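You operate a simulated robot arm through the tools that you are given. There is no shell and no other tool.

Carry out the task below with a simulated two-armed robot. There is one attempt and no reset: what you move stays moved.

Task
Put one of the tins from the green-legged bench in the yellow crate. Put one of the size signs from the green-legged bench on the green card. Open the lower green drawer, take the packet from the green-legged bench and put it in the inside of the lower green drawer, then shut the drawer. Put the red tape on the wide ledge. Close the tips drawer. Take the white filter and put it on the blue-legged bench. Put the yellow shaper on the yellow-legged table away in the inside of the shaper bin. Open the yellow bar. Do these in any order. Set down upright: yellow shaper.

Only the result counts: the job must be done as asked and must still hold three seconds after the hand-in. Knocking over, shifting, dropping, spilling or breaking anything else fails it.

Robot
Two 7-joint arms with fingered hands on one trunk, on a base that drives. Base frame: it is fixed to the floor where the robot stands at the start and does not move with it; the origin is under the middle of the robot, x ahead of it, y to its left, z up. Readings come in m, degrees, newtons and seconds.
The left shoulder is at the start at [0.099, 0.128, 1.086], the right one opposite. Places, roughly: blue-legged bench [3.6, 4.4, 0.8]; green card [-0.25, 2, 0.75]; inside of the lower green drawer [0.2, 2.3, 0.5]; inside of the shaper bin (36x21 cm) [2.84, 1.84, 0.76]; lower green drawer [0.2, 2.3, 0.5]; packet [-0.25, 1.75, 1]; red tape (7x8x5 cm) [-1, -1.5, 1.2]; size sign [-0.25, 2.25, 1]; tin [0.25, 2.5, 1]; tips drawer [3.3, 4.1, 0.6]; white filter [5.75, 4, 0.75]; wide ledge [1.6, -4.6, 0.8]; yellow bar [-8.4, -5, 1]; yellow crate [3, 1.75, 0.25]; yellow shaper [6.5, 3.75, 0.75]. Payload 5 kg a hand.
The TCP of each hand is the grasp point between the finger pads, 0.037 m short of the fingertips. In the tool frame z runs along the fingers and y along their closing line. The gripper opens to 0.124 m. The gripper's body begins 0.043 m behind the TCP. The gripper is a hand of 3 fingers: y runs from the thumb to the fingers, the wrist lies at [-0.021, -0.116, -0.203] in the tool frame.
Orientation is that of the tool frame in the base frame, as [roll, pitch, yaw] about the fixed x, y, z axes, in that order (R = Rz(yaw) Ry(pitch) Rx(roll)). With the fingers straight down and the wrist toward the robot, the tool's x, y and z point along [0, 1, 0], [1, 0, 0] and [0, 0, -1] of the base frame.

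Tools
- The arms move only by the tool move_arm. It takes "left_deltas", "right_deltas" or both (then of equal length, played together; a hand with none holds still); each is a list of rows, each a list of 6 numbers: the shift along the tool's x, y, z in units of 50 mm (1.0 is 50 mm), then the turn, a rotation vector about the tool's x, y, z in units of 4 degrees (1.0 is 4 degrees). In form: [[tx, ty, tz, ax, ay, az], ...]. A call has 1 to 20 rows; each row shifts and turns the commanded pose from where the row before left it, along the tool's axes as they then stand. A call with a number of a shift or a turn outside -1 to 1 is refused whole. A row lasts 0.2 s, in which the tool goes at most 0.05 m and 8.6 degrees; a call with a longer step from one row to the next is refused whole. A pose out of reach is approached as far as the arm can. The call stops where the force on the tool passes 40 N (or 10 N more than at its start, if that is more) or the arm is blocked; 0.2 s more then pass. In this call time passes only in rows, and 0.2 s behind the last. It gives the time, the measured TCP pose, the force on the tool (base axes), the opening and the grip force at its end, in the units of the frame above (readings bear some noise), with the torque about the TCP (base axes, N m) and any sound that the robot's microphone picked up, and new pictures: "views" is both (left out), scene, wrist or none (wrist: the cameras of the hands that moved).
- Cameras (640 x 400 px; columns grow to the right, rows downward): "scene" is now at [0.2699, 0.0031, 1.2637]; the picture's right is [0.01, -1.00, 0.00], its down [-0.39, -0.01, -0.92] and it looks along [0.92, 0.01, -0.39] (base axes); focal length 273 px, centre (320, 200). "left" rides on the left gripper at [-0.072, -0.104, -0.154] in its tool frame; the picture's right is [-0.83, -0.26, 0.49], its down [0.51, -0.72, 0.47] and it looks along [0.23, 0.64, 0.73] (tool axes); focal length 243 px, centre (320, 200). "right" rides on the right gripper at [0.072, -0.104, -0.154] in its tool frame; the picture's right is [-0.83, 0.26, -0.49], its down [-0.51, -0.72, 0.47] and it looks along [-0.23, 0.64, 0.73] (tool axes); focal length 243 px, centre (320, 200). There is no depth. A picture from a camera that has moved, and an enlarged one, comes with that camera's place and axes in the base frame and with its lens.
- raise_lower(by): slides the trunk up (or, below 0, down) by that many m; the arms and the scene camera ride with it, the base frame stays. It gives what a move gives, with no picture.
- drive_base(legs): drives the robot by 1 to 6 legs, each [ahead, left, turn to the left] in m, m and degrees, along the robot's own axes; the way and the turn of a leg run together, so that a leg with both is an arc; at most 1.5 m and 180 degrees a leg. The arms and the cameras ride along, it lands a little off, and it stops where it bumps. It gives what a move gives, and a new picture of the scene camera.
- set_fingers(index, middle, thumb_bend, thumb_turn, hand): sets how far each is bent, from 0 (flat) to 1 (curled in); at 0.3 the hand is open as for a grip, at 0.7 the pads meet at the TCP. One left out holds its place. A second passes; each finger stops where it meets its share of the squeeze, and holds until it gets a number again. It is the only way to open and close the hand. It gives what a move gives, with no picture; readings hold the bend of each and the force on the fingers (four entries, about 0 where the hand has none), thumb and palm. thumb_turn goes from beside the hand (0) to across from the fingers (1), as for a grip.
- pan_tilt(pan, tilt): turns the head with the scene camera to pan (to the left, within 80 degrees either way) and tilt (down, from -29 to 69), counted from straight ahead of the robot. It gives what a move gives, and a new picture of the scene camera.
- zoom(camera, box): a new picture of the part [left, top, right, bottom] of that camera's present view, enlarged. It takes no simulated time.
- finish_job(): hands the job in; it is judged then, once.

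Places have to be worked out from the pictures, the camera data and where the tool is seen. Open the grippers and draw the arms clear of the work before you hand the job in, unless the task says otherwise.

The tools are called after ">>>" as name(argument=value, ...) on one line, values as JSON. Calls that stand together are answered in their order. move_arm: Moves the arms, as the interface text tells. Its arguments: {"type":"object","properties":{"left_deltas":{"type":"array","items":{"type":"array","items":{"type":"number"}}},"right_deltas":{"type":"array","items":{"type":"array","items":{"type":"number"}}},"views":{"type":"string","enum":["both","scene","wrist","none"]}},"required":[]} The other tools are called the same way: raise_lower (by) slides the trunk up or down; set_fingers (index, middle, thumb_bend, thumb_turn, hand) moves the fingers one by one; drive_base (legs) drives the base; pan_tilt (pan, tilt) turns the head that bears the scene camera; zoom (camera, box) takes an enlarged picture of a part of a camera's view; finish_job () hands the job in.

At the start:

```text
t: 0.0
left_eef_pos: [0.6076, 0.1916, 1.1121]
left_orientation: [-180.0, 0.0, 90.0]
left_contact_force: [0.5, -0.4, 0.8]
left_ft_torque: [-0.02, -0.02, 0.03]
left_opening: 0.1237
left_grip_force: 0.0
left_shape: jaw
left_bend: [0.3, 0.3, 0.3, 0.98]
left_finger forces: [0.0, 0.1, 0.1, 0.1, 0.0, 0.0]
right_eef_pos: [0.6374, -0.2384, 1.1587]
right_orientation: [180.0, 0.0, 90.0]
right_contact_force: [0.0, -1.0, 0.0]
right_ft_torque: [0.0, 0.01, -0.02]
right_opening: 0.1236
right_grip_force: 0.0
right_shape: jaw
right_bend: [0.3, 0.3, 0.3, 0.98]
right_finger forces: [0.1, 0.0, 0.0, 0.0, 0.0, 0.0]
trunk travel left (down, up): [-0.275, 0.288]
robot x, y, heading: [-0.001, -0.0041, 0.0]
head pan, tilt: [0.7, 23.2]
```

scene: 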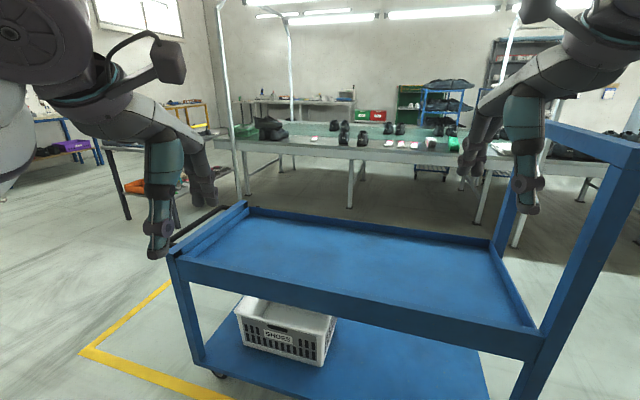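
right: 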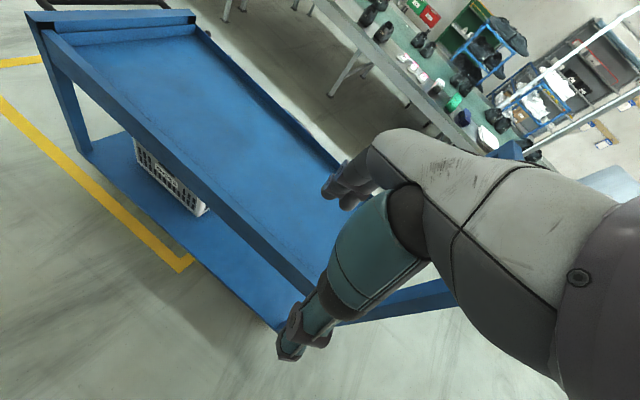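
left: 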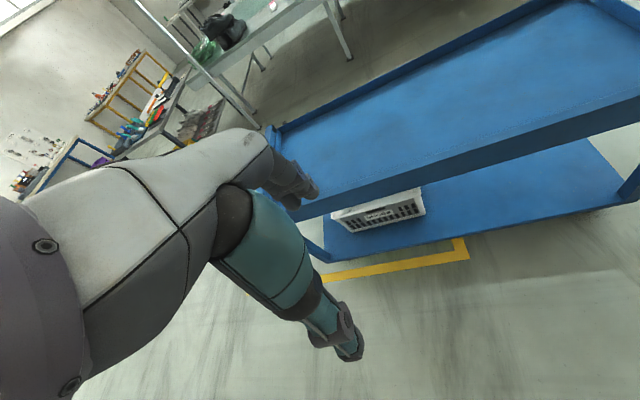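

The scene picture shows a blue cart directly ahead, benches in the distance. I'll look around with the head first to locate the green-legged bench to the left.

>>> pan_tilt(pan=75, tilt=20)

```text
t: 1.5
left_eef_pos: [0.607, 0.191, 1.1128]
left_orientation: [179.9, 0.0, 90.1]
left_contact_force: [0.4, -0.1, 0.2]
left_ft_torque: [-0.03, 0.0, 0.01]
left_opening: 0.1237
left_grip_force: 0.2
left_shape: jaw
left_bend: [0.3, 0.3, 0.3, 0.98]
left_finger forces: [0.0, 0.0, 0.0, 0.1, 0.1, 0.0]
right_eef_pos: [0.6389, -0.2377, 1.1587]
right_orientation: [-180.0, -0.1, 90.1]
right_contact_force: [-0.4, 0.4, 0.0]
right_ft_torque: [-0.01, 0.03, 0.01]
right_opening: 0.1237
right_grip_force: 0.0
right_shape: jaw
right_bend: [0.3, 0.3, 0.3, 0.98]
right_finger forces: [0.0, 0.0, 0.0, 0.0, 0.0, 0.1]
trunk travel left (down, up): [-0.275, 0.288]
robot x, y, heading: [0.0008, 0.0004, 0.1]
head pan, tilt: [75.0, 20.0]
camera scene: at [0.2015, 0.0918, 1.2689], right [0.97, -0.26, 0.0], down [-0.09, -0.33, -0.94], along [0.24, 0.91, -0.34], focal length 273 px, centre (320, 200)
```

scene: 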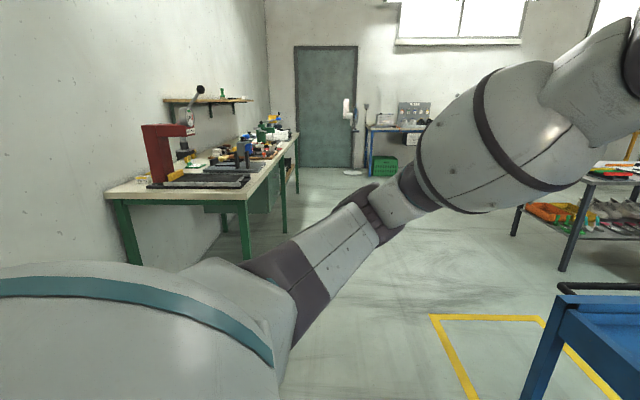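

The green-legged bench lies along the left wall, with a press at the near end. I'll zoom in on it to identify items.

>>> zoom(camera="scene", box=[90, 70, 330, 220])

>>> zoom(camera="scene", box=[340, 80, 440, 180])

```text
2.67 times, centred on (210, 145) of scene
camera zoom: at [0.2015, 0.0918, 1.2689], right [0.97, -0.26, 0.0], down [-0.09, -0.33, -0.94], along [0.24, 0.91, -0.34], focal length 728 px, centre (613, 347)
```

zoom: 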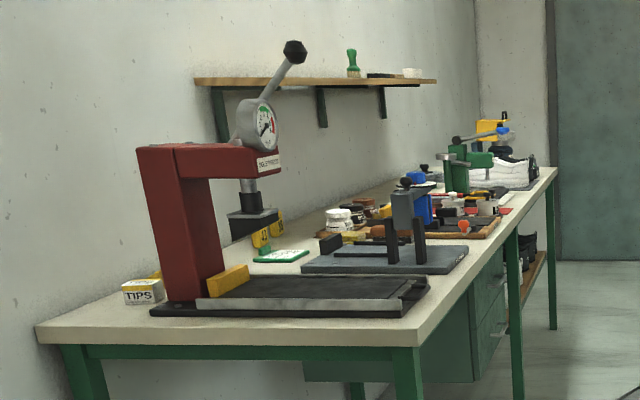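

```text
4.00 times, centred on (390, 130) of scene
camera zoom: at [0.2015, 0.0918, 1.2689], right [0.97, -0.26, 0.0], down [-0.09, -0.33, -0.94], along [0.24, 0.91, -0.34], focal length 1093 px, centre (40, 480)
```

zoom: 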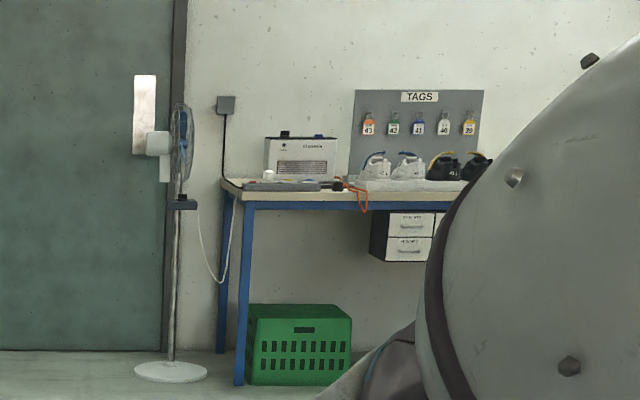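

I see the green bench with press, TIPS box, green card, tins tray and drawers; the blue-legged bench is beyond with a drawer unit. Look to the right side also before driving.

>>> pan_tilt(pan=-75, tilt=20)

>>> pan_tilt(pan=20, tilt=10)

```text
t: 3.8
left_eef_pos: [0.6081, 0.1901, 1.1132]
left_orientation: [180.0, 0.0, 90.0]
left_contact_force: [0.5, -0.7, -0.5]
left_ft_torque: [0.01, 0.01, 0.0]
left_opening: 0.1237
left_grip_force: 0.1
left_shape: jaw
left_bend: [0.3, 0.3, 0.3, 0.98]
left_finger forces: [0.1, 0.1, 0.0, 0.0, 0.1, 0.0]
right_eef_pos: [0.6391, -0.2392, 1.1576]
right_orientation: [-180.0, -0.1, 90.0]
right_contact_force: [-0.2, -0.5, -0.1]
right_ft_torque: [0.0, -0.02, -0.02]
right_opening: 0.1235
right_grip_force: 0.1
right_shape: jaw
right_bend: [0.3, 0.3, 0.3, 0.98]
right_finger forces: [0.0, 0.0, 0.0, 0.0, 0.0, 0.1]
trunk travel left (down, up): [-0.275, 0.288]
robot x, y, heading: [-0.0009, 0.0016, 0.1]
head pan, tilt: [-75.0, 20.0]
camera scene: at [0.2015, -0.088, 1.2689], right [-0.97, -0.26, 0.0], down [-0.09, 0.33, -0.94], along [0.24, -0.91, -0.34], focal length 273 px, centre (320, 200)
```

scene: 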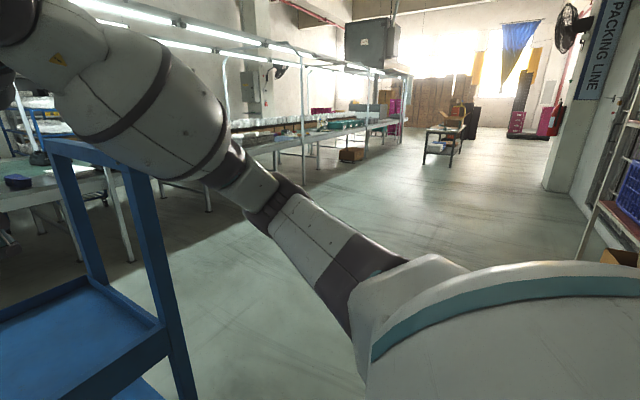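

```text
t: 5.5
left_eef_pos: [0.609, 0.1903, 1.1135]
left_orientation: [180.0, 0.0, 90.0]
left_contact_force: [0.2, -0.3, 0.4]
left_ft_torque: [0.0, -0.01, -0.02]
left_opening: 0.1234
left_grip_force: 0.0
left_shape: jaw
left_bend: [0.3, 0.3, 0.3, 0.98]
left_finger forces: [0.0, 0.1, 0.0, 0.1, 0.0, 0.0]
right_eef_pos: [0.6384, -0.2378, 1.1591]
right_orientation: [180.0, 0.1, 90.1]
right_contact_force: [0.0, -0.1, 0.1]
right_ft_torque: [-0.02, 0.01, -0.01]
right_opening: 0.1237
right_grip_force: 0.1
right_shape: jaw
right_bend: [0.3, 0.3, 0.3, 0.98]
right_finger forces: [0.0, 0.1, 0.1, 0.0, 0.0, 0.0]
trunk travel left (down, up): [-0.275, 0.288]
robot x, y, heading: [0.0016, -0.0008, 0.3]
head pan, tilt: [20.0, 10.0]
camera scene: at [0.2647, 0.0337, 1.2852], right [0.34, -0.94, 0.0], down [-0.16, -0.06, -0.98], along [0.93, 0.34, -0.17], focal length 273 px, centre (320, 200)
```

scene: 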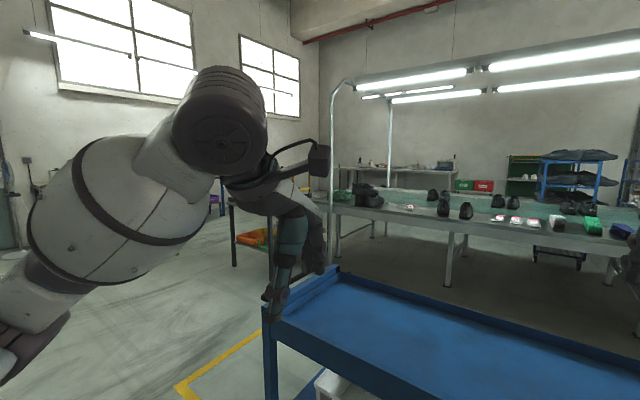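

The room is rotated about 16° relative to my frame; the bench's front edge runs from about (0.18,1.5) to (1.0,4.5). I'll turn left to face along the bench aisle and look with the head forward.

>>> drive_base(legs=[[0, 0, 70]])

>>> pan_tilt(pan=0, tilt=20)

```text
t: 9.0
left_eef_pos: [0.0175, 0.6367, 1.1145]
left_orientation: [-180.0, 0.0, 161.0]
left_contact_force: [-0.1, -0.6, -0.4]
left_ft_torque: [0.01, -0.01, 0.03]
left_opening: 0.1237
left_grip_force: 0.1
left_shape: jaw
left_bend: [0.3, 0.3, 0.3, 0.98]
left_finger forces: [0.0, 0.1, 0.1, 0.0, 0.0, 0.0]
right_eef_pos: [0.4334, 0.5259, 1.1578]
right_orientation: [179.9, 0.0, 161.0]
right_contact_force: [0.6, 0.2, 0.4]
right_ft_torque: [0.02, 0.01, 0.0]
right_opening: 0.1237
right_grip_force: 0.1
right_shape: jaw
right_bend: [0.3, 0.3, 0.3, 0.98]
right_finger forces: [0.1, 0.1, 0.1, 0.0, 0.1, 0.0]
trunk travel left (down, up): [-0.275, 0.288]
robot x, y, heading: [0.0009, -0.0035, 70.8]
head pan, tilt: [20.0, 10.0]
camera scene: at [0.056, 0.263, 1.2852], right [1.0, 0.02, 0.0], down [0.0, -0.17, -0.98], along [-0.02, 0.98, -0.17], focal length 273 px, centre (320, 200)
```

scene: 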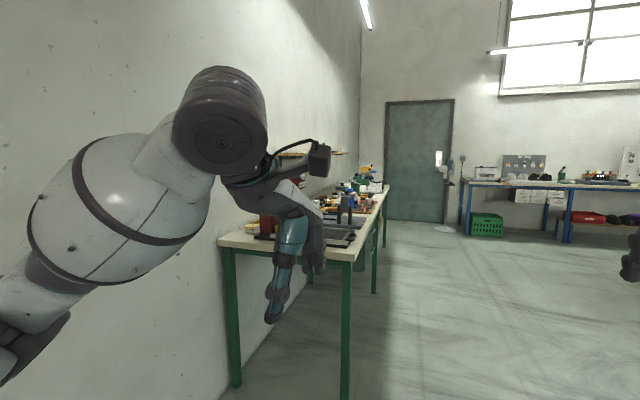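

```text
t: 9.8
left_eef_pos: [0.0178, 0.6375, 1.1133]
left_orientation: [-180.0, 0.0, 160.9]
left_contact_force: [-0.4, 0.6, 0.7]
left_ft_torque: [-0.01, 0.02, 0.0]
left_opening: 0.1237
left_grip_force: 0.0
left_shape: jaw
left_bend: [0.3, 0.3, 0.3, 0.98]
left_finger forces: [0.0, 0.1, 0.1, 0.0, 0.1, 0.0]
right_eef_pos: [0.4343, 0.526, 1.1573]
right_orientation: [180.0, 0.0, 160.9]
right_contact_force: [0.2, -0.1, 0.6]
right_ft_torque: [0.01, -0.02, -0.01]
right_opening: 0.1235
right_grip_force: 0.1
right_shape: jaw
right_bend: [0.3, 0.3, 0.3, 0.98]
right_finger forces: [0.0, 0.1, 0.0, 0.1, 0.1, 0.0]
trunk travel left (down, up): [-0.275, 0.288]
robot x, y, heading: [-0.0023, 0.0022, 71.1]
head pan, tilt: [0.0, 20.0]
camera scene: at [0.0879, 0.258, 1.2689], right [0.95, -0.33, 0.0], down [-0.11, -0.32, -0.94], along [0.31, 0.89, -0.34], focal length 273 px, centre (320, 200)
```

scene: 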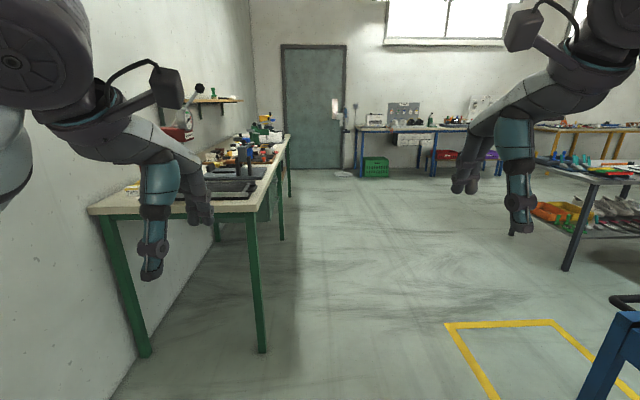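

Bench top is about z≈0.86, front edge from (0.18,1.26) heading 74°. I'll raise the trunk for clearance, then drive up alongside the bench.

>>> raise_lower(by=0.2)

>>> drive_base(legs=[[1.0, -0.15, 0], [1.0, -0.15, 0]])

```text
t: 12.0
left_eef_pos: [0.0181, 0.6383, 1.312]
left_orientation: [-179.9, -0.1, 161.0]
left_contact_force: [0.0, -0.2, -0.3]
left_ft_torque: [-0.04, -0.01, -0.01]
left_opening: 0.1235
left_grip_force: 0.0
left_shape: jaw
left_bend: [0.3, 0.3, 0.3, 0.98]
left_finger forces: [0.0, 0.0, 0.1, 0.1, 0.1, 0.1]
right_eef_pos: [0.4339, 0.5263, 1.3575]
right_orientation: [179.9, 0.0, 161.0]
right_contact_force: [1.3, 0.2, -0.3]
right_ft_torque: [0.0, 0.01, -0.02]
right_opening: 0.1235
right_grip_force: 0.1
right_shape: jaw
right_bend: [0.3, 0.3, 0.3, 0.98]
right_finger forces: [0.0, 0.1, 0.0, 0.0, 0.0, 0.1]
trunk travel left (down, up): [-0.475, 0.088]
robot x, y, heading: [0.0011, -0.0016, 71.0]
head pan, tilt: [0.0, 20.0]
```

```text
t: 22.0
left_eef_pos: [0.9513, 2.417, 1.3141]
left_orientation: [180.0, 0.0, 160.7]
left_contact_force: [1.0, 0.0, -0.5]
left_ft_torque: [0.04, 0.01, -0.01]
left_opening: 0.1233
left_grip_force: 0.2
left_shape: jaw
left_bend: [0.3, 0.3, 0.3, 0.98]
left_finger forces: [0.0, 0.0, 0.1, 0.0, 0.0, 0.0]
right_eef_pos: [1.366, 2.3023, 1.3585]
right_orientation: [179.9, 0.1, 160.6]
right_contact_force: [-0.8, -0.8, -0.1]
right_ft_torque: [-0.01, 0.01, -0.03]
right_opening: 0.1236
right_grip_force: 0.1
right_shape: jaw
right_bend: [0.3, 0.3, 0.3, 0.98]
right_finger forces: [0.0, 0.0, 0.0, 0.0, 0.0, 0.0]
trunk travel left (down, up): [-0.475, 0.088]
robot x, y, heading: [0.9289, 1.7815, 70.8]
head pan, tilt: [0.0, 20.0]
camera scene: at [0.9986, 1.9785, 1.483], right [0.94, -0.33, 0.0], down [-0.11, -0.32, -0.94], along [0.31, 0.89, -0.34], focal length 273 px, centre (320, 200)
```

scene: 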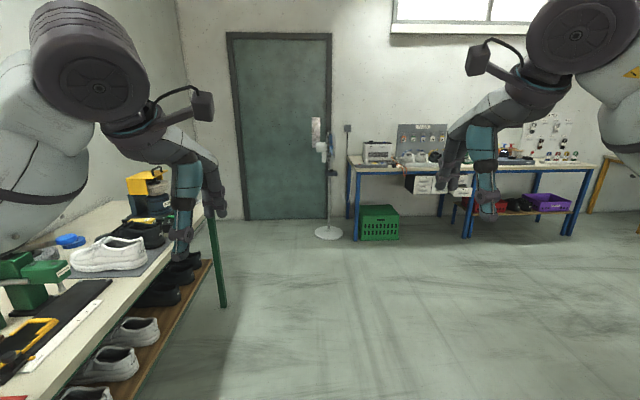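

Now turn to face the bench (heading ~164°).

>>> drive_base(legs=[[0, 0, 46], [0, 0, 46]])

>>> pan_tilt(pan=0, tilt=35)

```text
t: 26.7
left_eef_pos: [0.2929, 1.7662, 1.3136]
left_orientation: [179.9, -0.1, -106.1]
left_contact_force: [-0.3, 0.1, -0.1]
left_ft_torque: [0.04, -0.02, 0.0]
left_opening: 0.1237
left_grip_force: 0.1
left_shape: jaw
left_bend: [0.3, 0.3, 0.3, 0.98]
left_finger forces: [0.0, 0.0, 0.0, 0.0, 0.0, 0.1]
right_eef_pos: [0.3837, 2.1865, 1.3596]
right_orientation: [179.9, 0.0, -106.1]
right_contact_force: [0.3, 0.3, -0.4]
right_ft_torque: [0.01, -0.01, 0.03]
right_opening: 0.1234
right_grip_force: 0.0
right_shape: jaw
right_bend: [0.3, 0.3, 0.3, 0.98]
right_finger forces: [0.1, 0.0, 0.0, 0.0, 0.0, 0.1]
trunk travel left (down, up): [-0.475, 0.088]
robot x, y, heading: [0.9306, 1.7789, 163.7]
head pan, tilt: [0.0, 20.0]
camera scene: at [0.7292, 1.8407, 1.4829], right [0.28, 0.96, 0.0], down [0.33, -0.1, -0.94], along [-0.9, 0.26, -0.34], focal length 273 px, centre (320, 200)
```

scene: 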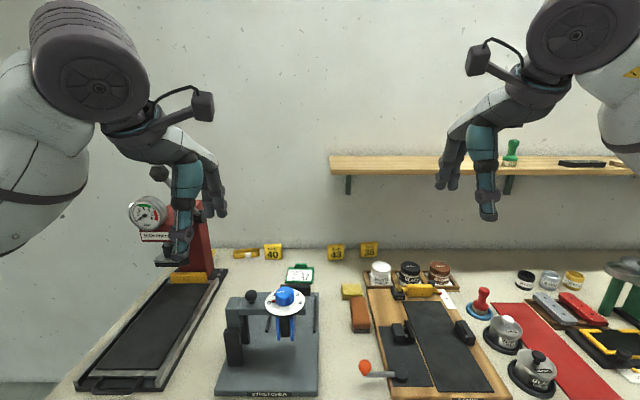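

```text
t: 27.4
left_eef_pos: [0.2937, 1.7646, 1.3138]
left_orientation: [-179.9, 0.0, -106.1]
left_contact_force: [-0.1, 0.5, 0.6]
left_ft_torque: [0.01, -0.01, 0.0]
left_opening: 0.1233
left_grip_force: 0.1
left_shape: jaw
left_bend: [0.3, 0.3, 0.3, 0.98]
left_finger forces: [0.0, 0.1, 0.0, 0.0, 0.0, 0.0]
right_eef_pos: [0.3827, 2.1862, 1.3572]
right_orientation: [179.9, 0.0, -106.1]
right_contact_force: [0.0, -0.1, 0.5]
right_ft_torque: [0.0, 0.01, 0.03]
right_opening: 0.1237
right_grip_force: 0.1
right_shape: jaw
right_bend: [0.3, 0.3, 0.3, 0.98]
right_finger forces: [0.0, 0.0, 0.0, 0.0, 0.0, 0.0]
trunk travel left (down, up): [-0.475, 0.088]
robot x, y, heading: [0.9249, 1.7801, 163.8]
head pan, tilt: [0.0, 35.0]
camera scene: at [0.7339, 1.8386, 1.4591], right [0.28, 0.96, 0.0], down [0.55, -0.16, -0.82], along [-0.79, 0.23, -0.57], focal length 273 px, centre (320, 200)
```

scene: 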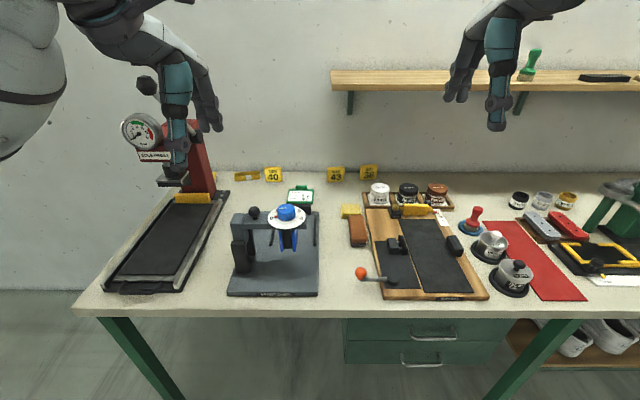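

Clear view of the bench. I'll zoom into regions to identify tins, signs, the packet and the green card.

>>> zoom(camera="scene", box=[130, 150, 330, 275])

>>> zoom(camera="scene", box=[320, 150, 480, 250])

>>> zoom(camera="scene", box=[460, 160, 640, 300])

>>> zoom(camera="scene", box=[320, 290, 560, 400])

```text
3.20 times, centred on (230, 212) of scene
camera zoom: at [0.7339, 1.8386, 1.4591], right [0.28, 0.96, 0.0], down [0.55, -0.16, -0.82], along [-0.79, 0.23, -0.57], focal length 874 px, centre (608, 160)
```

zoom: 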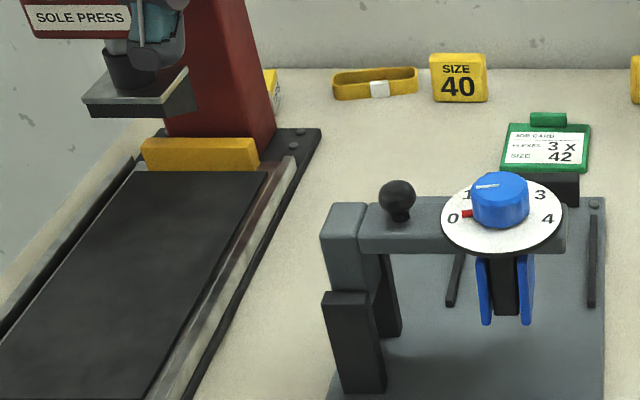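

```text
4.00 times, centred on (400, 200) of scene
camera zoom: at [0.7339, 1.8386, 1.4591], right [0.28, 0.96, 0.0], down [0.55, -0.16, -0.82], along [-0.79, 0.23, -0.57], focal length 1093 px, centre (0, 200)
```

zoom: 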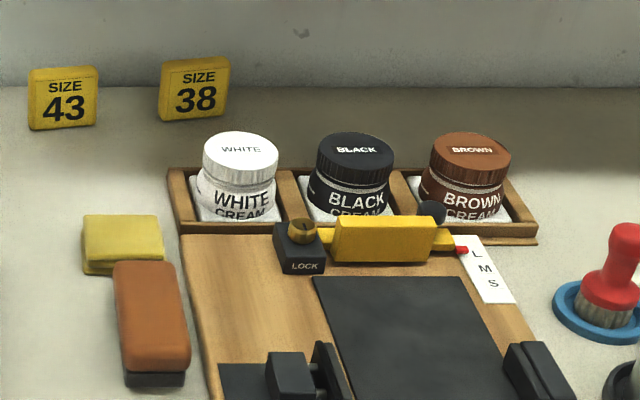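

```text
2.86 times, centred on (550, 230) of scene
camera zoom: at [0.7339, 1.8386, 1.4591], right [0.28, 0.96, 0.0], down [0.55, -0.16, -0.82], along [-0.79, 0.23, -0.57], focal length 780 px, centre (-337, 114)
```

zoom: 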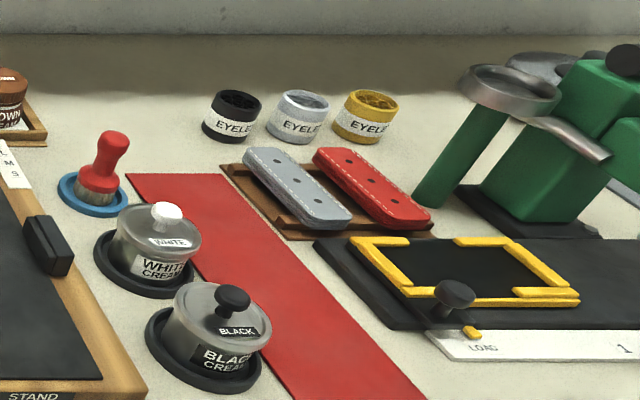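

```text
2.67 times, centred on (440, 345) of scene
camera zoom: at [0.7339, 1.8386, 1.4591], right [0.28, 0.96, 0.0], down [0.55, -0.16, -0.82], along [-0.79, 0.23, -0.57], focal length 728 px, centre (0, -187)
```

zoom: 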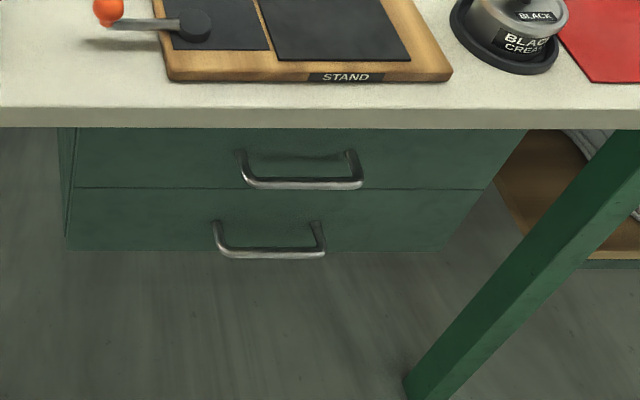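

The signs (40, 43, 38), job card (green), tins (metal WHITE/BLACK CREAM pots), and green drawers are identified; the packet is probably the TIPS box behind the press. I'll look straight down to see my base extents relative to the bench.

>>> pan_tilt(pan=0, tilt=69)

```text
t: 28.4
left_eef_pos: [0.2931, 1.766, 1.3134]
left_orientation: [-180.0, -0.1, -106.1]
left_contact_force: [1.0, 0.5, 0.0]
left_ft_torque: [-0.02, 0.04, 0.02]
left_opening: 0.1233
left_grip_force: 0.1
left_shape: jaw
left_bend: [0.3, 0.3, 0.3, 0.98]
left_finger forces: [0.0, 0.0, 0.1, 0.1, 0.0, 0.0]
right_eef_pos: [0.3849, 2.1869, 1.3582]
right_orientation: [179.9, 0.0, -106.1]
right_contact_force: [-0.1, -0.8, 0.9]
right_ft_torque: [0.01, 0.02, 0.0]
right_opening: 0.1238
right_grip_force: 0.1
right_shape: jaw
right_bend: [0.3, 0.3, 0.3, 0.98]
right_finger forces: [0.1, 0.0, 0.0, 0.0, 0.0, 0.1]
trunk travel left (down, up): [-0.475, 0.088]
robot x, y, heading: [0.93, 1.7789, 163.7]
head pan, tilt: [0.0, 68.8]
camera scene: at [0.7648, 1.83, 1.4154], right [0.28, 0.96, 0.0], down [0.9, -0.26, -0.36], along [-0.35, 0.1, -0.93], focal length 273 px, centre (320, 200)
```

scene: 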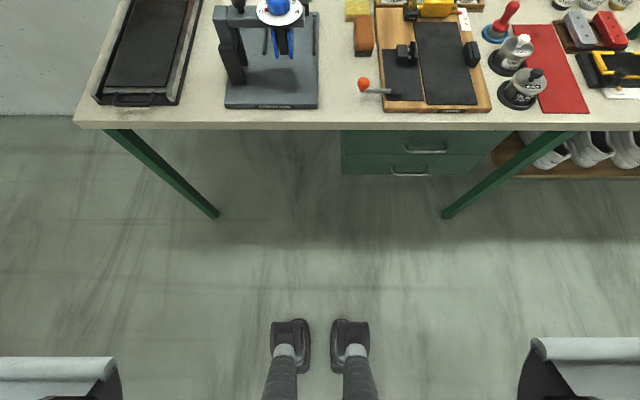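

My feet are small so I can stand close to the edge. The press knob is at about (0.0,1.65,1.32), so I'll shift right along the bench (to about (0.73,2.09)) and move in.

>>> drive_base(legs=[[0, -0.25, 0], [0.28, 0, 0]])

>>> pan_tilt(pan=0, tilt=45)

```text
t: 32.8
left_eef_pos: [0.0953, 2.0873, 1.3144]
left_orientation: [179.8, 0.0, -106.1]
left_contact_force: [0.8, -1.3, -0.5]
left_ft_torque: [0.02, 0.01, -0.03]
left_opening: 0.1237
left_grip_force: 0.1
left_shape: jaw
left_bend: [0.3, 0.3, 0.3, 0.98]
left_finger forces: [0.0, 0.0, 0.0, 0.0, 0.0, 0.1]
right_eef_pos: [0.1872, 2.5073, 1.3606]
right_orientation: [179.8, -0.1, -106.2]
right_contact_force: [0.6, 0.2, 0.6]
right_ft_torque: [0.0, 0.02, 0.0]
right_opening: 0.1238
right_grip_force: 0.2
right_shape: jaw
right_bend: [0.3, 0.3, 0.3, 0.98]
right_finger forces: [0.0, 0.0, 0.0, 0.1, 0.0, 0.1]
trunk travel left (down, up): [-0.475, 0.088]
robot x, y, heading: [0.732, 2.1013, 163.9]
head pan, tilt: [0.0, 68.8]
camera scene: at [0.5679, 2.1497, 1.4158], right [0.28, 0.96, 0.0], down [0.89, -0.26, -0.36], along [-0.35, 0.1, -0.93], focal length 273 px, centre (320, 200)
```

scene: 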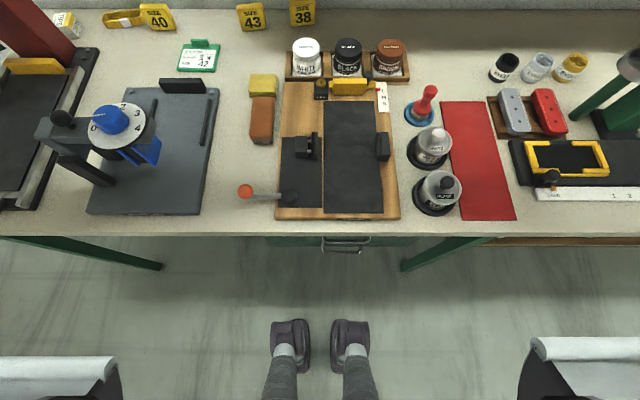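

```text
t: 33.7
left_eef_pos: [0.0935, 2.0879, 1.3127]
left_orientation: [179.9, -0.1, -106.3]
left_contact_force: [0.2, 0.8, -0.8]
left_ft_torque: [0.03, 0.03, 0.01]
left_opening: 0.1237
left_grip_force: 0.0
left_shape: jaw
left_bend: [0.3, 0.3, 0.3, 0.98]
left_finger forces: [0.0, 0.0, 0.0, 0.0, 0.1, 0.0]
right_eef_pos: [0.1835, 2.5083, 1.3569]
right_orientation: [180.0, 0.0, -106.2]
right_contact_force: [0.5, 0.0, 0.2]
right_ft_torque: [0.01, -0.03, 0.0]
right_opening: 0.1237
right_grip_force: 0.0
right_shape: jaw
right_bend: [0.3, 0.3, 0.3, 0.98]
right_finger forces: [0.0, 0.0, 0.0, 0.0, 0.1, 0.0]
trunk travel left (down, up): [-0.475, 0.088]
robot x, y, heading: [0.7297, 2.0983, 163.9]
head pan, tilt: [0.0, 45.0]
camera scene: at [0.5404, 2.1577, 1.444], right [0.28, 0.96, 0.0], down [0.68, -0.2, -0.71], along [-0.68, 0.2, -0.71], focal length 273 px, centre (320, 200)
```

scene: 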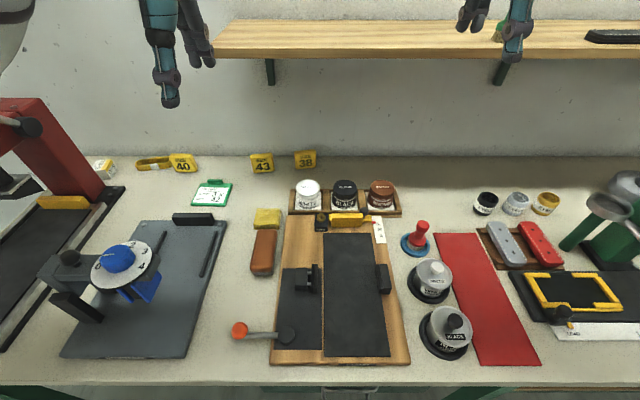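

Now zoom on the relevant items from this closer view.

>>> zoom(camera="scene", box=[80, 140, 340, 220])

>>> zoom(camera="scene", box=[390, 210, 510, 370])

```text
2.46 times, centred on (210, 180) of scene
camera zoom: at [0.5404, 2.1577, 1.444], right [0.28, 0.96, 0.0], down [0.68, -0.2, -0.71], along [-0.68, 0.2, -0.71], focal length 672 px, centre (591, 249)
```

zoom: 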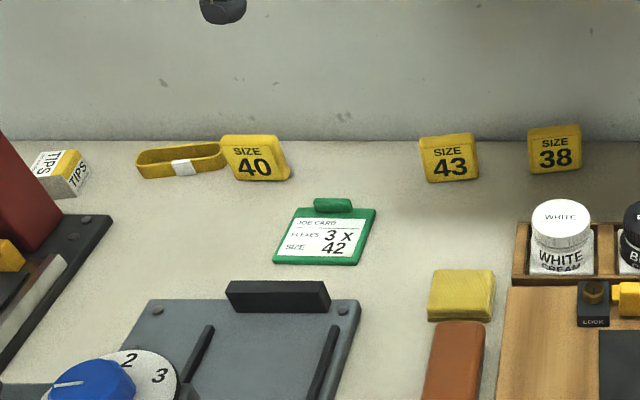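

```text
2.50 times, centred on (450, 290) of scene
camera zoom: at [0.5404, 2.1577, 1.444], right [0.28, 0.96, 0.0], down [0.68, -0.2, -0.71], along [-0.68, 0.2, -0.71], focal length 683 px, centre (-5, -25)
```

zoom: 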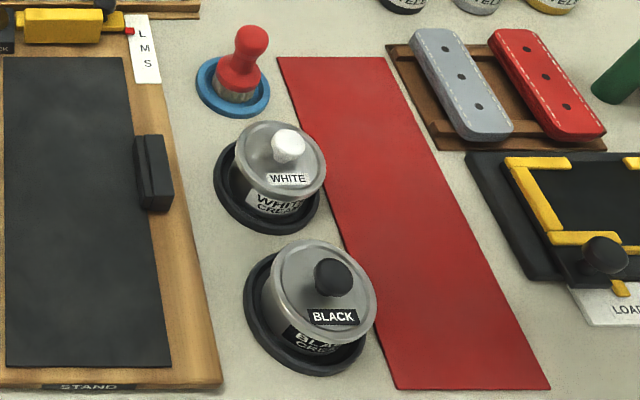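

I'll plan to take SIZE 43 with the left hand (thumb in front, fingers behind). First check the wrist view with a small leftward adjusting motion.

>>> move_arm(left_deltas=[[0, 0, 1, 0, 0, 0], [0, 0.5, 1, 0, 0, 0], [0, 0.5, 1, 0, 0, 0]], views="both")

```text
refused: row 2 steps farther than a row can; nothing moved
```

The combined shift per row must stay within 50 mm; I'll resend.

>>> move_arm(left_deltas=[[0, 0, 1, 0, 0, 0], [0, 0.6, 0.8, 0, 0, 0], [0, 0.6, 0.8, 0, 0, 0], [0, 0.6, 0.8, 0, 0, 0]], views="both")

```text
t: 34.7
left_eef_pos: [0.0044, 2.1143, 1.1438]
left_orientation: [-180.0, 0.0, -106.3]
left_contact_force: [-0.4, 0.0, -0.4]
left_ft_torque: [0.04, -0.01, -0.01]
left_opening: 0.1236
left_grip_force: 0.1
left_shape: jaw
left_bend: [0.3, 0.3, 0.3, 0.98]
left_finger forces: [0.0, 0.1, 0.0, 0.0, 0.1, 0.0]
right_eef_pos: [0.1843, 2.5074, 1.3568]
right_orientation: [-180.0, 0.0, -106.2]
right_contact_force: [-0.1, 0.4, 0.1]
right_ft_torque: [-0.02, 0.0, 0.03]
right_opening: 0.1236
right_grip_force: 0.2
right_shape: jaw
right_bend: [0.3, 0.3, 0.3, 0.98]
right_finger forces: [0.0, 0.0, 0.1, 0.0, 0.0, 0.0]
trunk travel left (down, up): [-0.475, 0.088]
robot x, y, heading: [0.7328, 2.0991, 163.6]
head pan, tilt: [0.0, 45.0]
camera scene: at [0.5396, 2.1575, 1.4439], right [0.28, 0.96, 0.0], down [0.68, -0.2, -0.71], along [-0.68, 0.2, -0.71], focal length 273 px, centre (320, 200)
camera left: at [0.1236, 2.1554, 1.2971], right [0.48, 0.72, -0.49], down [0.55, -0.69, -0.47], along [-0.68, -0.04, -0.73], focal length 243 px, centre (320, 200)
```

scene: 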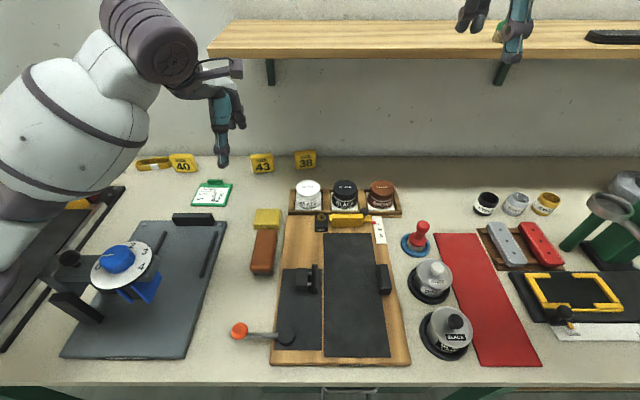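
left: 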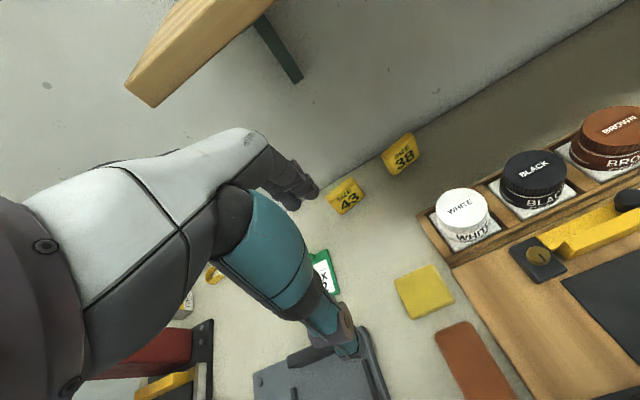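

Sign 43 triangulates to about (-0.207, 2.18), top z≈0.93, standing ~8 cm from the wall. I'll pre-curl the fingers so they fit between sign and wall, then approach above it.

>>> set_fingers(hand="left", index=0.48, middle=0.48, thumb_bend=0.3, thumb_turn=1.0)

>>> move_arm(left_deltas=[[0, 0.9, 0.4, 0, 0, 0], [0, 0.9, 0.4, 0, 0, 0], [0, 0.9, 0.4, 0, 0, 0], [0, 0.9, 0.4, 0, 0, 0], [-0.08, 0.83, 0.4, 0, 0, 0]], views="both")

```text
t: 35.7
left_eef_pos: [0.0057, 2.1138, 1.1435]
left_orientation: [180.0, 0.1, -106.2]
left_contact_force: [0.7, 0.3, -0.2]
left_ft_torque: [0.0, 0.01, 0.0]
left_opening: 0.1016
left_grip_force: 0.0
left_shape: fingers
left_bend: [0.48, 0.48, 0.3, 0.97]
left_finger forces: [0.0, 0.1, 0.0, 0.1, 0.0, 0.0]
right_eef_pos: [0.1849, 2.5076, 1.3574]
right_orientation: [179.9, 0.0, -106.2]
right_contact_force: [1.1, 0.4, 0.3]
right_ft_torque: [-0.01, -0.03, 0.02]
right_opening: 0.1239
right_grip_force: 0.1
right_shape: jaw
right_bend: [0.3, 0.3, 0.3, 0.98]
right_finger forces: [0.0, 0.0, 0.0, 0.1, 0.0, 0.0]
trunk travel left (down, up): [-0.475, 0.088]
robot x, y, heading: [0.7318, 2.1032, 163.9]
head pan, tilt: [0.0, 45.0]
```

```text
t: 37.1
left_eef_pos: [-0.2266, 1.9882, 1.1035]
left_orientation: [175.9, -1.2, -98.9]
left_contact_force: [-0.9, -1.0, -0.4]
left_ft_torque: [0.05, -0.04, -0.01]
left_opening: 0.1014
left_grip_force: 0.1
left_shape: fingers
left_bend: [0.48, 0.48, 0.3, 0.97]
left_finger forces: [0.1, 0.0, 0.0, 0.0, 0.0, 0.0]
right_eef_pos: [0.1549, 2.3931, 1.3655]
right_orientation: [179.1, -0.1, -101.4]
right_contact_force: [-1.4, 1.4, -1.0]
right_ft_torque: [-0.14, -0.06, 0.04]
right_opening: 0.1238
right_grip_force: 0.0
right_shape: jaw
right_bend: [0.3, 0.3, 0.3, 0.98]
right_finger forces: [0.0, 0.0, 0.0, 0.0, 0.1, 0.0]
trunk travel left (down, up): [-0.475, 0.088]
robot x, y, heading: [0.7151, 2.0324, 168.8]
head pan, tilt: [0.0, 45.0]
stopped in row 5 (left hand): the arm was blocked; the commanded pose is now the measured one
camera scene: at [0.543, 2.0741, 1.4469], right [0.2, 0.98, 0.0], down [0.68, -0.14, -0.72], along [-0.7, 0.14, -0.7], focal length 273 px, centre (320, 200)
camera left: at [-0.1034, 2.0476, 1.2496], right [0.35, 0.77, -0.53], down [0.6, -0.62, -0.51], along [-0.72, -0.14, -0.68], focal length 243 px, centre (320, 200)
```

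scene: 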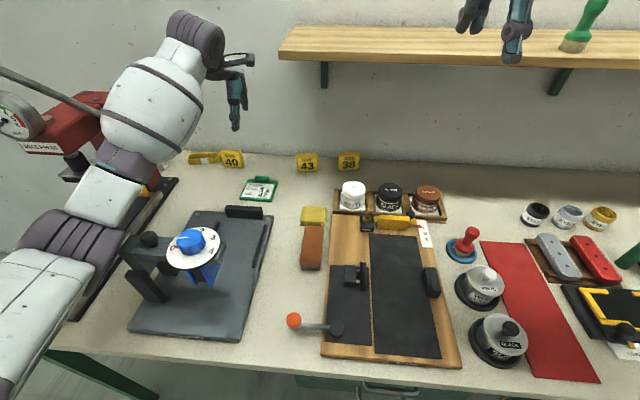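
left: 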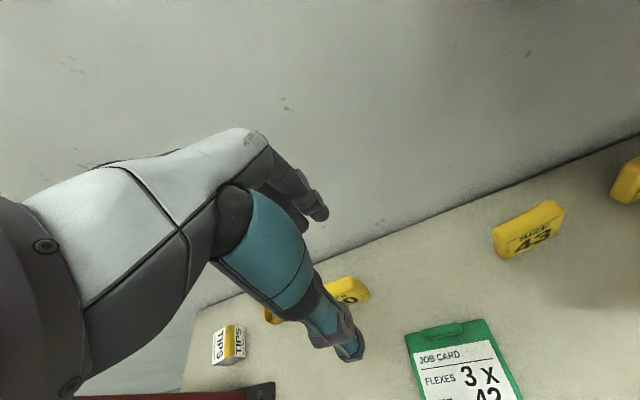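

The left wrist bracket hit the end of the wall shelf (z≈1.2) and pushed the base left/rotated it to 168.8°; nothing seems displaced on the shelf. SIZE 40 at about (-0.272,1.935) is clear of the shelf, so I'll back off the left arm first.

>>> move_arm(left_deltas=[[0.3, -0.5, 0, 0, 0, 0], [0, -1, 0, 0, 0, 0], [0, -1, 0, 0, 0, 0], [0, -1, 0, 0, 0, 0], [0, -0.8, -0.6, 0, 0, 0], [0, 0, -1, 0, 0, 0], [0, 0, -1, 0, 0, 0], [0, 0, -1, 0, 0, 0]], views="scene")

```text
t: 38.9
left_eef_pos: [-0.0289, 1.9551, 1.2405]
left_orientation: [178.1, -0.2, -100.4]
left_contact_force: [-2.1, -2.5, -0.5]
left_ft_torque: [0.17, -0.08, -0.09]
left_opening: 0.1011
left_grip_force: 0.0
left_shape: fingers
left_bend: [0.48, 0.48, 0.3, 0.97]
left_finger forces: [0.1, 0.0, 0.1, 0.0, 0.0, 0.1]
right_eef_pos: [0.1326, 2.3899, 1.3563]
right_orientation: [-179.9, 0.7, -101.9]
right_contact_force: [-0.8, -2.2, 0.0]
right_ft_torque: [0.24, -0.1, -0.02]
right_opening: 0.1237
right_grip_force: 0.0
right_shape: jaw
right_bend: [0.3, 0.3, 0.3, 0.98]
right_finger forces: [0.0, 0.0, 0.0, 0.0, 0.0, 0.1]
trunk travel left (down, up): [-0.475, 0.088]
robot x, y, heading: [0.7149, 2.0397, 167.9]
head pan, tilt: [0.0, 45.0]
camera scene: at [0.5137, 2.0675, 1.4429], right [0.21, 0.98, 0.01], down [0.7, -0.14, -0.7], along [-0.69, 0.15, -0.71], focal length 273 px, centre (320, 200)
```

scene: 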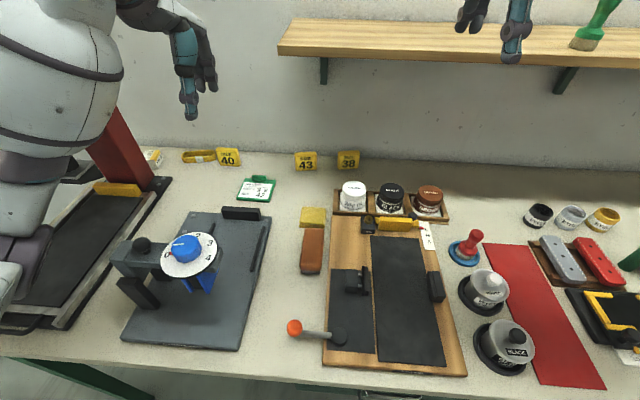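

I'll back the base away from the bench, slide left along it, and come in with base around u≈0.3 to use the right hand for SIZE 40.

>>> move_arm(left_deltas=[[0, -1, 0, 0, 0, 0], [0, -0.6, -0.8, 0, 0, 0], [0, 0, -1, 0, 0, 0]], views="none")

>>> drive_base(legs=[[-0.45, 0, -4], [0, 0.6, 0]])

```text
t: 39.7
left_eef_pos: [0.0595, 1.9512, 1.3342]
left_orientation: [177.8, -0.9, -100.5]
left_contact_force: [0.1, -0.4, -0.8]
left_ft_torque: [-0.02, 0.02, -0.01]
left_opening: 0.1012
left_grip_force: 0.1
left_shape: fingers
left_bend: [0.48, 0.48, 0.3, 0.98]
left_finger forces: [0.0, 0.0, 0.0, 0.1, 0.0, 0.1]
right_eef_pos: [0.1399, 2.4054, 1.3584]
right_orientation: [179.8, -0.1, -101.9]
right_contact_force: [0.0, -0.5, -0.8]
right_ft_torque: [-0.03, 0.01, 0.01]
right_opening: 0.1239
right_grip_force: 0.0
right_shape: jaw
right_bend: [0.3, 0.3, 0.3, 0.98]
right_finger forces: [0.0, 0.0, 0.1, 0.0, 0.0, 0.0]
trunk travel left (down, up): [-0.475, 0.088]
robot x, y, heading: [0.7138, 2.0366, 168.0]
head pan, tilt: [0.0, 45.0]
```

```text
t: 47.6
left_eef_pos: [0.3278, 1.3307, 1.3346]
left_orientation: [177.7, -0.9, -104.6]
left_contact_force: [0.3, -0.6, -0.6]
left_ft_torque: [0.01, 0.0, 0.02]
left_opening: 0.1016
left_grip_force: 0.1
left_shape: fingers
left_bend: [0.48, 0.48, 0.3, 0.98]
left_finger forces: [0.0, 0.1, 0.0, 0.1, 0.0, 0.1]
right_eef_pos: [0.4396, 1.7748, 1.3585]
right_orientation: [179.8, 0.1, -106.1]
right_contact_force: [0.1, -0.4, -0.8]
right_ft_torque: [0.01, -0.03, 0.02]
right_opening: 0.1243
right_grip_force: 0.1
right_shape: jaw
right_bend: [0.3, 0.3, 0.3, 0.98]
right_finger forces: [0.1, 0.0, 0.0, 0.1, 0.0, 0.0]
trunk travel left (down, up): [-0.475, 0.088]
robot x, y, heading: [0.9855, 1.3696, 164.1]
head pan, tilt: [0.0, 45.0]
camera scene: at [0.7967, 1.4248, 1.4442], right [0.28, 0.96, 0.0], down [0.68, -0.2, -0.71], along [-0.68, 0.2, -0.71], focal length 273 px, centre (320, 200)
```

scene: 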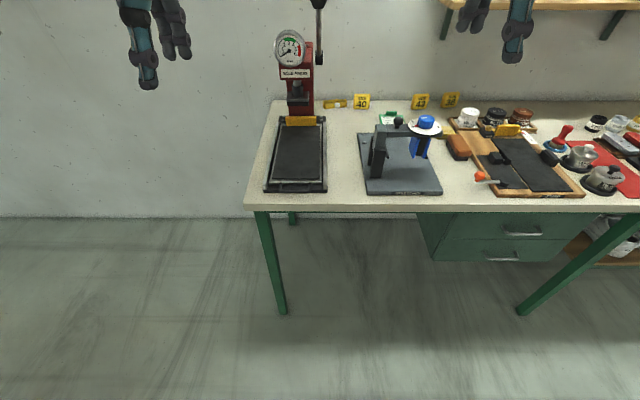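

Lever knob will sit midway between the arms. Drive in 0.47 m.

>>> drive_base(legs=[[0.47, 0, 0]])

```text
t: 50.4
left_eef_pos: [-0.124, 1.4577, 1.3353]
left_orientation: [177.6, -0.9, -104.5]
left_contact_force: [0.5, -0.8, -0.8]
left_ft_torque: [-0.01, 0.02, 0.03]
left_opening: 0.1013
left_grip_force: 0.0
left_shape: fingers
left_bend: [0.48, 0.48, 0.3, 0.98]
left_finger forces: [0.0, 0.0, 0.0, 0.0, 0.0, 0.0]
right_eef_pos: [-0.0116, 1.9033, 1.359]
right_orientation: [179.8, 0.0, -106.2]
right_contact_force: [0.4, 0.5, 0.3]
right_ft_torque: [-0.01, 0.03, 0.02]
right_opening: 0.1241
right_grip_force: 0.0
right_shape: jaw
right_bend: [0.3, 0.3, 0.3, 0.98]
right_finger forces: [0.0, 0.0, 0.0, 0.1, 0.0, 0.1]
trunk travel left (down, up): [-0.475, 0.088]
robot x, y, heading: [0.5352, 1.4953, 164.2]
head pan, tilt: [0.0, 45.0]
camera scene: at [0.3458, 1.5542, 1.4445], right [0.28, 0.96, 0.0], down [0.68, -0.2, -0.71], along [-0.68, 0.2, -0.71], focal length 273 px, centre (320, 200)
```

scene: 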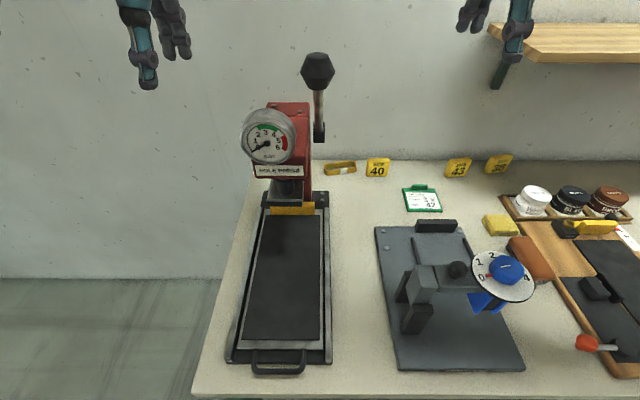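

SIZE 40 is at (-0.273,1.932). Pre-curl right fingers and move the right hand above it to z≈1.0.

>>> set_fingers(hand="right", index=0.48, middle=0.48, thumb_bend=0.3, thumb_turn=1.0)

>>> move_arm(right_deltas=[[0.1, 0.575, 0.8, 0, 0, 0], [0.1, 0.575, 0.8, 0, 0, 0], [0.1, 0.575, 0.8, 0, 0, 0], [0.1, 0.575, 0.8, 0, 0, 0], [0.1, 0.575, 0.8, 0, 0, 0], [0.1, 0.575, 0.8, 0, 0, 0], [0.1, 0.575, 0.8, 0, 0, 0], [0.1, 0.575, 0.8, 0, 0, 0], [0.1, 0.575, 0.6, 0, 0, 0]], views="both")

```text
t: 51.4
left_eef_pos: [-0.1246, 1.459, 1.334]
left_orientation: [177.7, -0.9, -104.5]
left_contact_force: [-0.2, 0.1, -0.2]
left_ft_torque: [-0.01, 0.02, 0.0]
left_opening: 0.1013
left_grip_force: 0.0
left_shape: fingers
left_bend: [0.48, 0.48, 0.3, 0.98]
left_finger forces: [0.0, 0.0, 0.1, 0.1, 0.0, 0.1]
right_eef_pos: [-0.0124, 1.9045, 1.3584]
right_orientation: [179.8, 0.0, -106.2]
right_contact_force: [0.1, -0.3, 0.4]
right_ft_torque: [-0.01, 0.0, -0.01]
right_opening: 0.1015
right_grip_force: 0.1
right_shape: fingers
right_bend: [0.48, 0.48, 0.3, 0.97]
right_finger forces: [0.1, 0.0, 0.1, 0.1, 0.0, 0.1]
trunk travel left (down, up): [-0.475, 0.088]
robot x, y, heading: [0.5348, 1.5013, 164.1]
head pan, tilt: [0.0, 45.0]
```

```text
t: 53.4
left_eef_pos: [-0.1265, 1.4597, 1.3336]
left_orientation: [177.9, -0.8, -104.6]
left_contact_force: [-0.4, 0.3, -0.3]
left_ft_torque: [0.04, -0.03, -0.03]
left_opening: 0.1013
left_grip_force: 0.0
left_shape: fingers
left_bend: [0.48, 0.48, 0.3, 0.98]
left_finger forces: [0.1, 0.1, 0.1, 0.1, 0.0, 0.0]
right_eef_pos: [-0.2738, 1.9313, 1.0065]
right_orientation: [179.9, 0.0, -106.2]
right_contact_force: [-0.3, 0.6, 0.4]
right_ft_torque: [0.0, 0.01, -0.01]
right_opening: 0.1014
right_grip_force: 0.0
right_shape: fingers
right_bend: [0.48, 0.48, 0.3, 0.97]
right_finger forces: [0.1, 0.0, 0.0, 0.0, 0.1, 0.1]
trunk travel left (down, up): [-0.475, 0.088]
robot x, y, heading: [0.5337, 1.4996, 163.9]
head pan, tilt: [0.0, 45.0]
camera scene: at [0.3421, 1.5545, 1.4439], right [0.28, 0.96, 0.0], down [0.68, -0.2, -0.71], along [-0.68, 0.2, -0.71], focal length 273 px, centre (320, 200)
camera right: at [-0.194, 1.8336, 1.1603], right [-0.02, 0.87, 0.49], down [0.83, 0.29, -0.47], along [-0.55, 0.4, -0.73], focal length 243 px, centre (320, 200)
```

scene: 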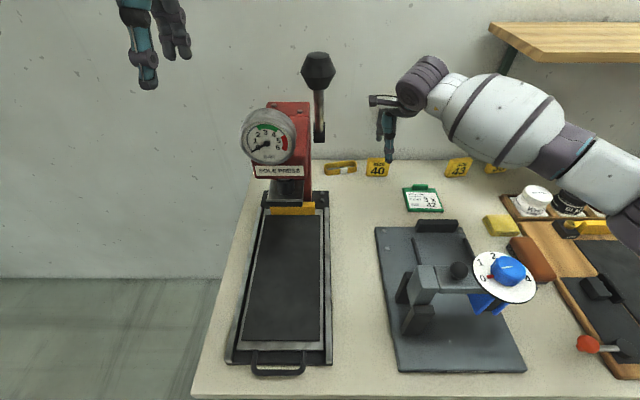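
right: 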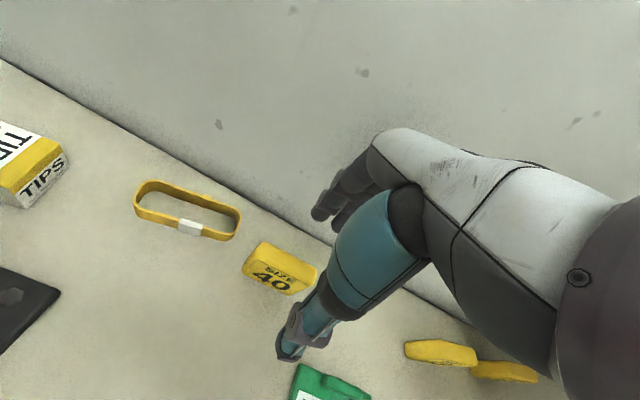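

The hand is right above the sign; small correction (0.5 cm ahead, 0.6 cm left) then descend to TCP z≈0.915.

>>> move_arm(right_deltas=[[0.12, 0.1, 0.6, 0, 0, 0], [0, 0, 0.6, 0, 0, 0], [0, 0, 0.6, 0, 0, 0]], views="both")

```text
t: 54.2
left_eef_pos: [-0.1243, 1.4611, 1.3341]
left_orientation: [177.7, -0.9, -104.4]
left_contact_force: [0.5, -0.1, 0.6]
left_ft_torque: [-0.02, 0.01, 0.0]
left_opening: 0.101
left_grip_force: 0.0
left_shape: fingers
left_bend: [0.48, 0.48, 0.3, 0.98]
left_finger forces: [0.0, 0.0, 0.0, 0.1, 0.0, 0.1]
right_eef_pos: [-0.2813, 1.9294, 0.9194]
right_orientation: [180.0, 0.0, -106.1]
right_contact_force: [-0.3, 0.2, 1.2]
right_ft_torque: [0.02, -0.01, 0.02]
right_opening: 0.1017
right_grip_force: 0.2
right_shape: fingers
right_bend: [0.48, 0.48, 0.3, 0.97]
right_finger forces: [0.0, 0.1, 0.0, 0.0, 0.1, 0.1]
trunk travel left (down, up): [-0.475, 0.088]
robot x, y, heading: [0.5328, 1.4972, 163.8]
head pan, tilt: [0.0, 45.0]
camera scene: at [0.3441, 1.5551, 1.4442], right [0.28, 0.96, 0.0], down [0.68, -0.2, -0.71], along [-0.68, 0.2, -0.71], focal length 273 px, centre (320, 200)
camera right: at [-0.2005, 1.8318, 1.0734], right [-0.02, 0.87, 0.49], down [0.83, 0.29, -0.47], along [-0.55, 0.4, -0.73], focal length 243 px, centre (320, 200)
```

scene: 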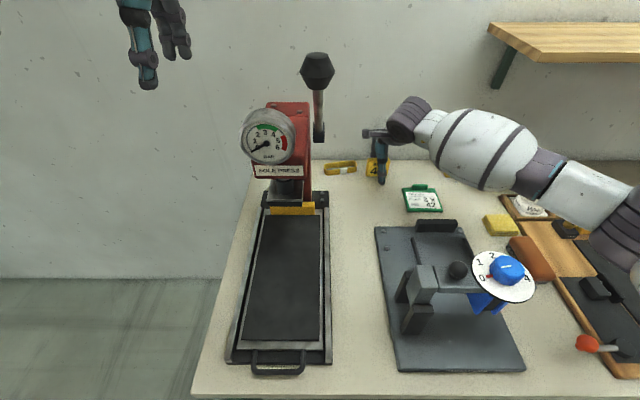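
right: 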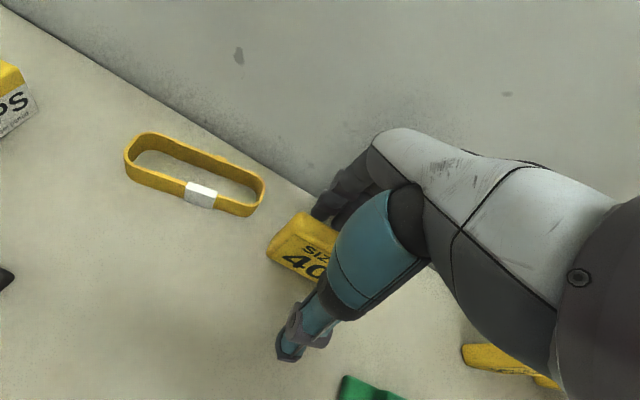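

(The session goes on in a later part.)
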